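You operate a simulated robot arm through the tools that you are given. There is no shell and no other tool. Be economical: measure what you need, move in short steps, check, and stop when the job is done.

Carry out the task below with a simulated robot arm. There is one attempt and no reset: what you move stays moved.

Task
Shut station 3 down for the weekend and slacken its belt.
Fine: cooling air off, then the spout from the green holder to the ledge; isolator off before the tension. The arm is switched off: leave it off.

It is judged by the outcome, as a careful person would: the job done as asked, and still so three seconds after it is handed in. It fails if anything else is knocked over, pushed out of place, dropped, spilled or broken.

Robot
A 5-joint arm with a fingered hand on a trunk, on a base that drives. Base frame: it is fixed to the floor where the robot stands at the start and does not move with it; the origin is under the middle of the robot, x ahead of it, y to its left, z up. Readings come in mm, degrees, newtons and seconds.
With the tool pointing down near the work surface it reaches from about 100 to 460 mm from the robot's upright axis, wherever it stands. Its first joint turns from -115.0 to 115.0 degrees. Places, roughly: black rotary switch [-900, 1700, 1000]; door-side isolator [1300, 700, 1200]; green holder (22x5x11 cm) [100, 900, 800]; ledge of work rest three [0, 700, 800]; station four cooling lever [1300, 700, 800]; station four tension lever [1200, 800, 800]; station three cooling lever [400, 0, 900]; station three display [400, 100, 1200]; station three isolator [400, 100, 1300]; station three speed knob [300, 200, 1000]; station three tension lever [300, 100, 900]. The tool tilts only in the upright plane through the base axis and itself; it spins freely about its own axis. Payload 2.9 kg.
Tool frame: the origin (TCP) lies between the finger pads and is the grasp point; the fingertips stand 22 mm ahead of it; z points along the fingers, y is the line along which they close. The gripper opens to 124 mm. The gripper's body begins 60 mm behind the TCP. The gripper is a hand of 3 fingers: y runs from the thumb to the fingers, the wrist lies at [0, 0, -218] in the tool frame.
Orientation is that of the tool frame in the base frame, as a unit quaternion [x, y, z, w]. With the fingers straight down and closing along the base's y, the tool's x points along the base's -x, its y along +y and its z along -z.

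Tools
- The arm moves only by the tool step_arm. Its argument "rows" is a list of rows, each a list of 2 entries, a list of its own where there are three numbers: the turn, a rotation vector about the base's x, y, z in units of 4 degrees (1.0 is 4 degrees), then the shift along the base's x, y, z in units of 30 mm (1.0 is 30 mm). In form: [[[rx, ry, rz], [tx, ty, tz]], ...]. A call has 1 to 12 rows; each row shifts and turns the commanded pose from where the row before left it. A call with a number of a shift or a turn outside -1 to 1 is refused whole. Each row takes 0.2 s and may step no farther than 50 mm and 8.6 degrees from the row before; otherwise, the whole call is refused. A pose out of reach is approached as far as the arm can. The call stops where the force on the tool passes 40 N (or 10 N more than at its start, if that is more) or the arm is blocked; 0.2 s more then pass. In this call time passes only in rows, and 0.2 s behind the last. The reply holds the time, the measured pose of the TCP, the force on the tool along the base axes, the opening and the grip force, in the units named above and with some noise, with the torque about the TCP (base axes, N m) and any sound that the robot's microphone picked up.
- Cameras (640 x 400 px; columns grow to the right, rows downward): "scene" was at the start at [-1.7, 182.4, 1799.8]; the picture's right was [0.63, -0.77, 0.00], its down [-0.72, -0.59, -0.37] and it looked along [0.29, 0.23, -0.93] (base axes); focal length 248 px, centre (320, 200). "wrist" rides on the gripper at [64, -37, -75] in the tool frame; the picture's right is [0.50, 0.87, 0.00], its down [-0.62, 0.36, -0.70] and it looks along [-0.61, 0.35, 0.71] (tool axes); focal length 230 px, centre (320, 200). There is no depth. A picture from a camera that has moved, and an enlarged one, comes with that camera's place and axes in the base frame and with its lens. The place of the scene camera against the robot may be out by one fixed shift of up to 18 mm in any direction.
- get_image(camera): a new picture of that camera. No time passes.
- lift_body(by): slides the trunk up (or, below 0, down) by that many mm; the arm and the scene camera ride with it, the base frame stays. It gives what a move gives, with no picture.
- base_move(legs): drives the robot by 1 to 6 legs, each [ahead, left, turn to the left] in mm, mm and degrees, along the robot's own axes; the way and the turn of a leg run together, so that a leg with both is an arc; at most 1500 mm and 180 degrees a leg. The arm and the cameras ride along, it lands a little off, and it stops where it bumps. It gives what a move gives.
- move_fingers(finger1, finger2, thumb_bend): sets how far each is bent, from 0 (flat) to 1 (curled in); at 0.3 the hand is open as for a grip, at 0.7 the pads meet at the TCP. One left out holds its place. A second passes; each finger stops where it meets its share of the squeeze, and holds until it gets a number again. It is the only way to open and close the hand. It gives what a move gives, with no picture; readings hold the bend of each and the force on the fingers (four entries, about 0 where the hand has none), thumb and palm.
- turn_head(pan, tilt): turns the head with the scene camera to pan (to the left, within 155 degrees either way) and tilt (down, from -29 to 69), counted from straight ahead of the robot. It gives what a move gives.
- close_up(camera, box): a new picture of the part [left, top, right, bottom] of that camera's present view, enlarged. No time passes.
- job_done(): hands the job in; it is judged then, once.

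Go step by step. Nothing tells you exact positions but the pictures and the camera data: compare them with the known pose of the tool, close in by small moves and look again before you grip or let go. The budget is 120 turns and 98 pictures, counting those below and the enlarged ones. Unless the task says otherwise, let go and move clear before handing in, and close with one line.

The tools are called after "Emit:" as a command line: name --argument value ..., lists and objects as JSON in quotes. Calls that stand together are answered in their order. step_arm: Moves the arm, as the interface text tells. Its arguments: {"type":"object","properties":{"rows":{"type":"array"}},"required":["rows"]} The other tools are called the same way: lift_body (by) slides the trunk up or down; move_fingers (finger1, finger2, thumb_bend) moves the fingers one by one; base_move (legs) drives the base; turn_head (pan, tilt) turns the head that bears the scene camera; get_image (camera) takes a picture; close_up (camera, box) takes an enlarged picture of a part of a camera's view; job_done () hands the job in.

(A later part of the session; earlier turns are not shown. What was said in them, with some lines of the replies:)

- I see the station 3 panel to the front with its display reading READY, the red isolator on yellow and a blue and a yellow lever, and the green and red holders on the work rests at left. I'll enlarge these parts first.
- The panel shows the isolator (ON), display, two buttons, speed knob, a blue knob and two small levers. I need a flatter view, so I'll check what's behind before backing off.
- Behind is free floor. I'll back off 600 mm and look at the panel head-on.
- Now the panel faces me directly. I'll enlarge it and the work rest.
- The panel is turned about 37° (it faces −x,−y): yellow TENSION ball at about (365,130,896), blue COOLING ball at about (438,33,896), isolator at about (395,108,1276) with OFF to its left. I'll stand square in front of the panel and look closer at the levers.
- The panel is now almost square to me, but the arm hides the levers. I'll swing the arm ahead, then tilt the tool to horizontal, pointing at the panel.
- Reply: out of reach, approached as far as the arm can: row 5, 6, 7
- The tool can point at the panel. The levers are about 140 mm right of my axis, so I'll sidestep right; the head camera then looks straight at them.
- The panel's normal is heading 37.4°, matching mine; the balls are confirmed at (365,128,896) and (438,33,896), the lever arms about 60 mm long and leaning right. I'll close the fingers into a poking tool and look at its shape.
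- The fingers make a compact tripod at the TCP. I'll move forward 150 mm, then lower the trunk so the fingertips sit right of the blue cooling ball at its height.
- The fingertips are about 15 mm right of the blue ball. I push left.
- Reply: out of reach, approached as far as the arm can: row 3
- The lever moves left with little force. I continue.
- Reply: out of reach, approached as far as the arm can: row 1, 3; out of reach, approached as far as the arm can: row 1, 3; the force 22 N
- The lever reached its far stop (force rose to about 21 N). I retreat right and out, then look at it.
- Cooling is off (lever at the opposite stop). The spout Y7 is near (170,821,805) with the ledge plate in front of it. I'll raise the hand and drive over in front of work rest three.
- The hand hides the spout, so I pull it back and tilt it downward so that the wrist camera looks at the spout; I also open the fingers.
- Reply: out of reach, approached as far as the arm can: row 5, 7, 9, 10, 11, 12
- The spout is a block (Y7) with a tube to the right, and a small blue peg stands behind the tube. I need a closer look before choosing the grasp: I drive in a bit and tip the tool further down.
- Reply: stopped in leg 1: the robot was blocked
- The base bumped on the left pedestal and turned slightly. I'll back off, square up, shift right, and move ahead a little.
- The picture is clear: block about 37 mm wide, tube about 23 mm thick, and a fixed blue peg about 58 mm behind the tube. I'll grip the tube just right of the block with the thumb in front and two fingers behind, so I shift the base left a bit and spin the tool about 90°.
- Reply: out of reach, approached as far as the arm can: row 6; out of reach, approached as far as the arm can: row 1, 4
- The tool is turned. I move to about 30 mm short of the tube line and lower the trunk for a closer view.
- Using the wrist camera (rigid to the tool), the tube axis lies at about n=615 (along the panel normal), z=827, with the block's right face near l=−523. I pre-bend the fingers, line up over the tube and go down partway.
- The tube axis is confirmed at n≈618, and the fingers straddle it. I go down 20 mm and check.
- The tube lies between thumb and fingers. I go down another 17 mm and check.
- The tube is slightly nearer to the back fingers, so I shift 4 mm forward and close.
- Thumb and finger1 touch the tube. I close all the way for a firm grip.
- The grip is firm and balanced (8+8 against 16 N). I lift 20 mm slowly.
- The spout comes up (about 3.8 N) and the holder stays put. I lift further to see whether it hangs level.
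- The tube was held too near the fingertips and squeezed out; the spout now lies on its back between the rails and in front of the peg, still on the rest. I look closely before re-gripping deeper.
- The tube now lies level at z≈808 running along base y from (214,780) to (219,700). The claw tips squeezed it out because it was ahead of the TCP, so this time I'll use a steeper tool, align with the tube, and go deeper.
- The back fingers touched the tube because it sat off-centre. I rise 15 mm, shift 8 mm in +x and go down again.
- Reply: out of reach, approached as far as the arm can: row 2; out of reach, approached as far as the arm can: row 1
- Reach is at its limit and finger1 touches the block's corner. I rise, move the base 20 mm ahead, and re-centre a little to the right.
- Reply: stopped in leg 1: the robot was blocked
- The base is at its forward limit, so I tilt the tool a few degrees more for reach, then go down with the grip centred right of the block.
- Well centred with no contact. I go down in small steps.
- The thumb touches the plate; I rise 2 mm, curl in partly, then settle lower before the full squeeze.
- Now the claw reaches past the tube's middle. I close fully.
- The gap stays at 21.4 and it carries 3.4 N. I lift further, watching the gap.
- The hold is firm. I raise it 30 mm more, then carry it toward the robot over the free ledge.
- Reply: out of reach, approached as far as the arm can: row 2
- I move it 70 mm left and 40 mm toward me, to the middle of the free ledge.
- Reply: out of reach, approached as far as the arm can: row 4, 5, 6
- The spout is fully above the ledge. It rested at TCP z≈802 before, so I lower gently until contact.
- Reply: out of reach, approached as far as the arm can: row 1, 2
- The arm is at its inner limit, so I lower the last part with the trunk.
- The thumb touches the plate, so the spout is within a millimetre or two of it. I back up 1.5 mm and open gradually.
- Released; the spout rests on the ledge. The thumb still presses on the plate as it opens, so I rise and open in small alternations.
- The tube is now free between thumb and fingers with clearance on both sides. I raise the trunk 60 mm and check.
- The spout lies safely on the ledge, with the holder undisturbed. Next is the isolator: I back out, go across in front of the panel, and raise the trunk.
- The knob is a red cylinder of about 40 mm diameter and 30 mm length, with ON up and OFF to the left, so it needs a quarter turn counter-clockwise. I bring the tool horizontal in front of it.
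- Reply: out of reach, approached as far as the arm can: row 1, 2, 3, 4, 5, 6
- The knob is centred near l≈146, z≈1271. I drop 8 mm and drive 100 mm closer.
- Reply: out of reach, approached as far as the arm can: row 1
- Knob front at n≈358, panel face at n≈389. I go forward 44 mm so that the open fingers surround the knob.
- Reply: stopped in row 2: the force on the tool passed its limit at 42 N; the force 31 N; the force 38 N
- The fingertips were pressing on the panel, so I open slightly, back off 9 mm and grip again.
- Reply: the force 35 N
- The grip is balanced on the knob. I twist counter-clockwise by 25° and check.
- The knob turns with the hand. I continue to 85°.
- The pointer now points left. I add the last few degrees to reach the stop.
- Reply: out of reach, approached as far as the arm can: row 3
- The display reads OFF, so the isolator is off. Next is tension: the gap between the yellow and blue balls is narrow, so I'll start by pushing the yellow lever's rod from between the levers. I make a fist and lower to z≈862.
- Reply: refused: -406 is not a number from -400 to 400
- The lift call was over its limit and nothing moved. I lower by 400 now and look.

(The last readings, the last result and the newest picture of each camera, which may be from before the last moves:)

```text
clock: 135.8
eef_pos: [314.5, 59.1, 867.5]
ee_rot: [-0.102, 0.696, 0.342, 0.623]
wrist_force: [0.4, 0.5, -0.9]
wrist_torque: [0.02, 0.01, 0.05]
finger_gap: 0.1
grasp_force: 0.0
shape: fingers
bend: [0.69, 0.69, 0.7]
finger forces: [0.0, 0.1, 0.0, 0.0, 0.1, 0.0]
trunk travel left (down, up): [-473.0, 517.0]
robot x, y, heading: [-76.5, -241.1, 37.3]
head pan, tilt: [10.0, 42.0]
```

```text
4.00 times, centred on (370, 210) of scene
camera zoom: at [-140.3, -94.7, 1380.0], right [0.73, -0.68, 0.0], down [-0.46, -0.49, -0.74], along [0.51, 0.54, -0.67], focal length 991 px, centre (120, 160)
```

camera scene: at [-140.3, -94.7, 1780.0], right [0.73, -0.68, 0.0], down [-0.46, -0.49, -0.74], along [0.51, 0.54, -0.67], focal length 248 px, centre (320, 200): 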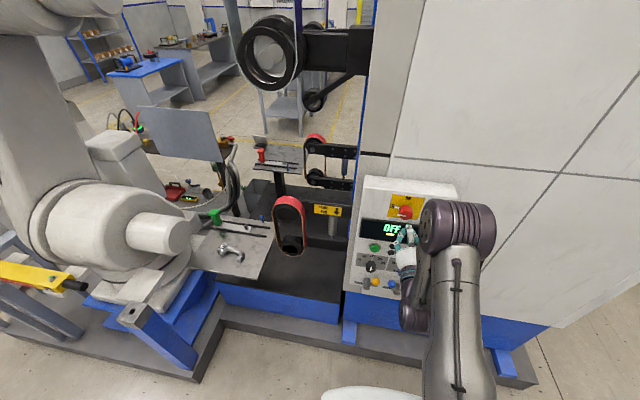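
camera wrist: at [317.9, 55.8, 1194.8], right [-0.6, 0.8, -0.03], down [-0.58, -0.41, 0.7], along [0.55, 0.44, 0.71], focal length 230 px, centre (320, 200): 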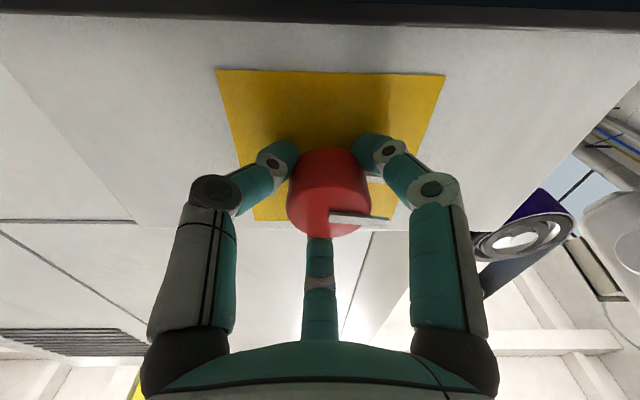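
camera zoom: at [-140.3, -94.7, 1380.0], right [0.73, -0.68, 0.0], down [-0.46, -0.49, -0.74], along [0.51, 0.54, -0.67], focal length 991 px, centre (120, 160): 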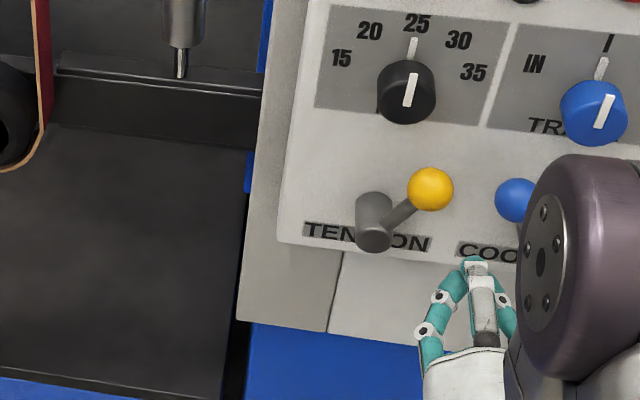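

The fist is narrow enough for the space between the levers. I move the base 40 mm ahead, then extend the arm between the two rods, just below ball height.

Emit:
base_move --legs '[[40, 0, 0]]'

Emit:
step_arm --rows '[[[0, 0, 0], [-0.08, 0.1, -0.17]]]'

```text
clock: 136.6
eef_pos: [344.9, 84.3, 866.9]
ee_rot: [-0.103, 0.696, 0.343, 0.622]
wrist_force: [-0.2, -0.8, -0.1]
wrist_torque: [-0.01, 0.0, -0.02]
finger_gap: 0.0
grasp_force: 0.1
shape: fingers
bend: [0.69, 0.69, 0.7]
finger forces: [0.1, 0.0, 0.0, 0.1, 0.0, 0.1]
trunk travel left (down, up): [-473.0, 517.0]
robot x, y, heading: [-45.4, -213.5, 37.0]
head pan, tilt: [10.0, 42.0]
```

```text
clock: 137.0
eef_pos: [343.2, 86.1, 863.0]
ee_rot: [-0.105, 0.696, 0.346, 0.621]
wrist_force: [-0.5, 0.5, 0.0]
wrist_torque: [0.01, 0.0, -0.01]
finger_gap: 0.0
grasp_force: 0.0
shape: fingers
bend: [0.69, 0.69, 0.7]
finger forces: [0.1, 0.1, 0.0, 0.0, 0.0, 0.0]
trunk travel left (down, up): [-473.0, 517.0]
robot x, y, heading: [-48.1, -216.4, 37.1]
head pan, tilt: [10.0, 42.0]
```

Emit:
step_arm --rows '[[[0, 0, 0], [0.4, 0.31, 0]], [[0, 0, 0], [0.45, 0.34, 0]]]'

Emit:
close_up --camera "scene" --box '[320, 180, 440, 265]'

```text
clock: 137.6
eef_pos: [370.7, 106.2, 863.4]
ee_rot: [-0.105, 0.696, 0.346, 0.621]
wrist_force: [0.1, -1.0, 0.2]
wrist_torque: [0.01, -0.03, 0.01]
finger_gap: 0.0
grasp_force: 0.2
shape: fingers
bend: [0.69, 0.69, 0.7]
finger forces: [0.0, 0.0, 0.0, 0.0, 0.0, 0.0]
trunk travel left (down, up): [-473.0, 517.0]
robot x, y, heading: [-47.5, -212.9, 37.2]
head pan, tilt: [10.0, 42.0]
```

```text
4.71 times, centred on (380, 222) of scene
camera zoom: at [-108.8, -70.9, 1380.0], right [0.73, -0.68, 0.0], down [-0.46, -0.49, -0.74], along [0.51, 0.54, -0.67], focal length 1166 px, centre (38, 94)
```

zoom: 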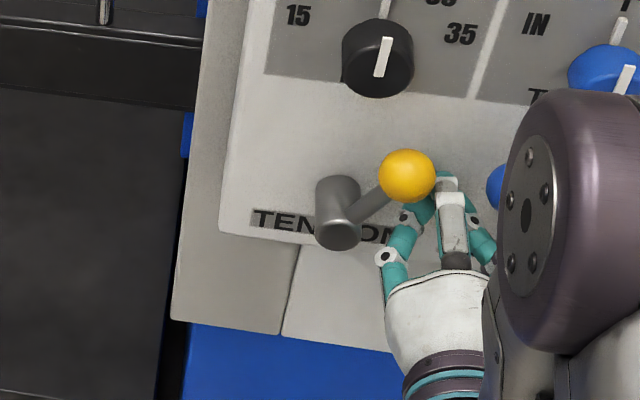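

The fist sits between the two levers, against the lower right of the yellow ball. I push left.

Emit:
step_arm --rows '[[[0, 0, 0.2], [-0.17, 0.22, 0]], [[0, 0, 0.2], [-0.17, 0.22, 0]], [[0, 0, 0.2], [-0.17, 0.22, 0]]]'

Emit:
close_up --camera "scene" --box '[320, 180, 440, 265]'

```text
clock: 138.4
eef_pos: [358.0, 119.0, 862.2]
ee_rot: [-0.119, 0.694, 0.358, 0.613]
wrist_force: [5.3, -8.7, -3.3]
wrist_torque: [-0.17, -0.11, 0.12]
finger_gap: 0.0
grasp_force: 4.2
shape: fingers
bend: [0.7, 0.69, 0.7]
finger forces: [9.6, 0.6, 0.1, 0.0, 0.0, 0.0]
out of reach, approached as far as the arm can: row 2
trunk travel left (down, up): [-473.0, 517.0]
robot x, y, heading: [-44.4, -212.6, 37.3]
head pan, tilt: [10.0, 42.0]
```

```text
4.71 times, centred on (380, 222) of scene
camera zoom: at [-107.3, -72.7, 1380.2], right [0.73, -0.68, 0.0], down [-0.46, -0.49, -0.74], along [0.51, 0.55, -0.67], focal length 1166 px, centre (38, 94)
```

zoom: 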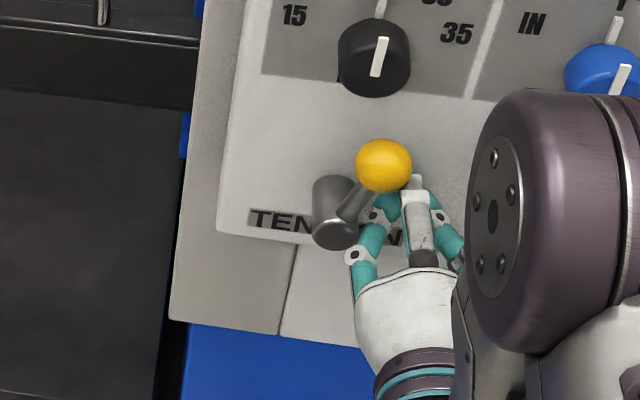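

The lever has started to move. I shift right a little, rise to ball height and push on.

Emit:
step_arm --rows '[[[0, 0, -0.2], [0.17, -0.22, 0]], [[0, 0, 0], [0, 0, 0.5]], [[0, 0, 0], [0, 0, 0.5]], [[0, 0, 0.2], [-0.17, 0.22, 0]], [[0, 0, 0.2], [-0.17, 0.22, 0]], [[0, 0, 0.2], [-0.17, 0.22, 0]], [[0, 0, 0.2], [-0.17, 0.22, 0]]]'

Emit:
close_up --camera "scene" --box '[320, 180, 440, 265]'

```text
clock: 140.0
eef_pos: [345.7, 136.2, 892.8]
ee_rot: [-0.135, 0.691, 0.371, 0.606]
wrist_force: [1.0, -2.3, -0.5]
wrist_torque: [-0.03, 0.0, 0.07]
finger_gap: 0.0
grasp_force: 1.9
shape: fingers
bend: [0.7, 0.69, 0.7]
finger forces: [2.9, 0.0, 0.0, 0.1, 0.1, 0.1]
out of reach, approached as far as the arm can: row 5, 7
trunk travel left (down, up): [-473.0, 517.0]
robot x, y, heading: [-46.0, -211.0, 37.3]
head pan, tilt: [10.0, 42.0]
```

```text
4.71 times, centred on (380, 222) of scene
camera zoom: at [-108.7, -71.5, 1380.1], right [0.73, -0.68, 0.0], down [-0.46, -0.49, -0.74], along [0.51, 0.55, -0.67], focal length 1166 px, centre (38, 94)
```

zoom: 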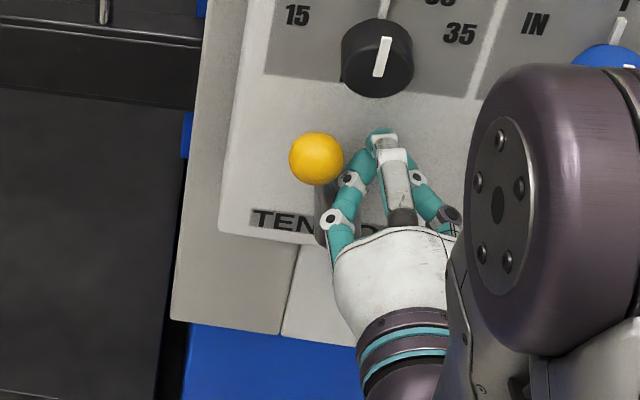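

The ball is past vertical. I push on to the end stop.

Emit:
step_arm --rows '[[[0, 0, 0.2], [-0.17, 0.22, 0]], [[0, 0, 0.2], [-0.17, 0.22, 0]], [[0, 0, 0.2], [-0.17, 0.22, 0]], [[0, 0, 0.15], [-0.14, 0.18, 0]]]'

Emit:
close_up --camera "scene" --box '[320, 180, 440, 265]'

```text
clock: 141.0
eef_pos: [331.6, 153.2, 893.7]
ee_rot: [-0.151, 0.688, 0.386, 0.596]
wrist_force: [5.8, -16.1, -1.1]
wrist_torque: [-0.21, -0.06, 0.18]
finger_gap: 0.0
grasp_force: 8.8
shape: fingers
bend: [0.73, 0.68, 0.69]
finger forces: [18.1, 0.0, 0.0, 0.1, 0.0, 0.0]
out of reach, approached as far as the arm can: row 2, 4
trunk travel left (down, up): [-473.0, 517.0]
robot x, y, heading: [-45.7, -217.6, 37.2]
head pan, tilt: [10.0, 42.0]
```

```text
4.71 times, centred on (380, 222) of scene
camera zoom: at [-107.6, -74.8, 1380.4], right [0.73, -0.68, 0.0], down [-0.46, -0.49, -0.74], along [0.51, 0.55, -0.67], focal length 1166 px, centre (38, 94)
```

zoom: 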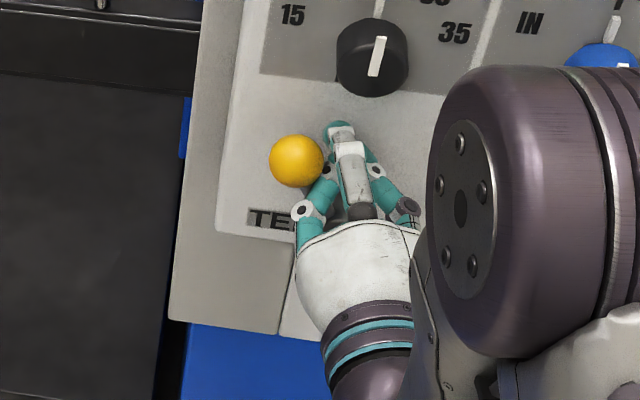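

The stop is reached (about 17 N). I withdraw right and out, then back the base off and check everything.

Emit:
step_arm --rows '[[[0, 0, -0.2], [0.17, -0.22, 0]], [[0, 0, -0.1], [0.1, -0.13, 0]], [[0, 0, 0], [-0.5, -0.38, 0]], [[0, 0, 0], [-0.6, -0.45, 0]]]'

Emit:
base_move --legs '[[-350, 0, 0]]'

Emit:
turn_head --pan 15 --tilt 30

Emit:
close_up --camera "scene" --box '[180, 80, 480, 260]'

```text
clock: 142.0
eef_pos: [315.2, 124.9, 889.8]
ee_rot: [-0.143, 0.689, 0.379, 0.601]
wrist_force: [0.4, 0.0, 0.2]
wrist_torque: [-0.03, 0.01, 0.02]
finger_gap: 0.1
grasp_force: 0.1
shape: fingers
bend: [0.73, 0.68, 0.68]
finger forces: [0.0, 0.0, 0.0, 0.0, 0.1, 0.0]
out of reach, approached as far as the arm can: row 4
trunk travel left (down, up): [-473.0, 517.0]
robot x, y, heading: [-47.0, -212.1, 37.1]
head pan, tilt: [10.0, 42.0]
```

```text
clock: 144.3
eef_pos: [32.5, -90.0, 891.1]
ee_rot: [-0.144, 0.688, 0.381, 0.601]
wrist_force: [0.4, 0.1, -0.2]
wrist_torque: [0.01, -0.01, 0.0]
finger_gap: 0.0
grasp_force: 0.0
shape: fingers
bend: [0.73, 0.68, 0.68]
finger forces: [0.0, 0.0, 0.0, 0.0, 0.1, 0.0]
trunk travel left (down, up): [-473.0, 517.0]
robot x, y, heading: [-329.9, -428.3, 37.1]
head pan, tilt: [10.0, 42.0]
```

```text
clock: 145.1
eef_pos: [33.1, -89.2, 890.5]
ee_rot: [-0.143, 0.689, 0.379, 0.601]
wrist_force: [0.4, -0.6, 0.3]
wrist_torque: [-0.03, 0.0, -0.01]
finger_gap: 0.0
grasp_force: 0.0
shape: fingers
bend: [0.73, 0.68, 0.68]
finger forces: [0.0, 0.1, 0.0, 0.1, 0.0, 0.1]
trunk travel left (down, up): [-473.0, 517.0]
robot x, y, heading: [-332.7, -427.1, 37.0]
head pan, tilt: [15.0, 30.0]
```

```text
2.13 times, centred on (330, 170) of scene
camera zoom: at [-394.3, -275.9, 1398.2], right [0.79, -0.61, 0.0], down [-0.31, -0.4, -0.87], along [0.53, 0.68, -0.5], focal length 529 px, centre (299, 264)
```

zoom: 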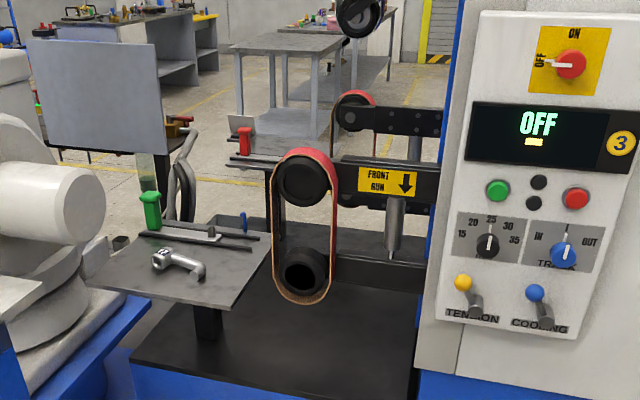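

Both levers are over to the off/slack side, the isolator points to OFF with the display reading OFF, the spout lies on the ledge and the arm is untouched. I hand in.

Emit:
job_done

```text
The job is handed in.
```

Station 3 is shut down: cooling air off, spout Y7 moved from the green holder to the ledge, isolator off, then the belt tension slackened. The arm was left off. The spout slipped from my grip once and fell a few centimetres back onto the work rest. I saw no damage; it now lies on its side on the ledge.
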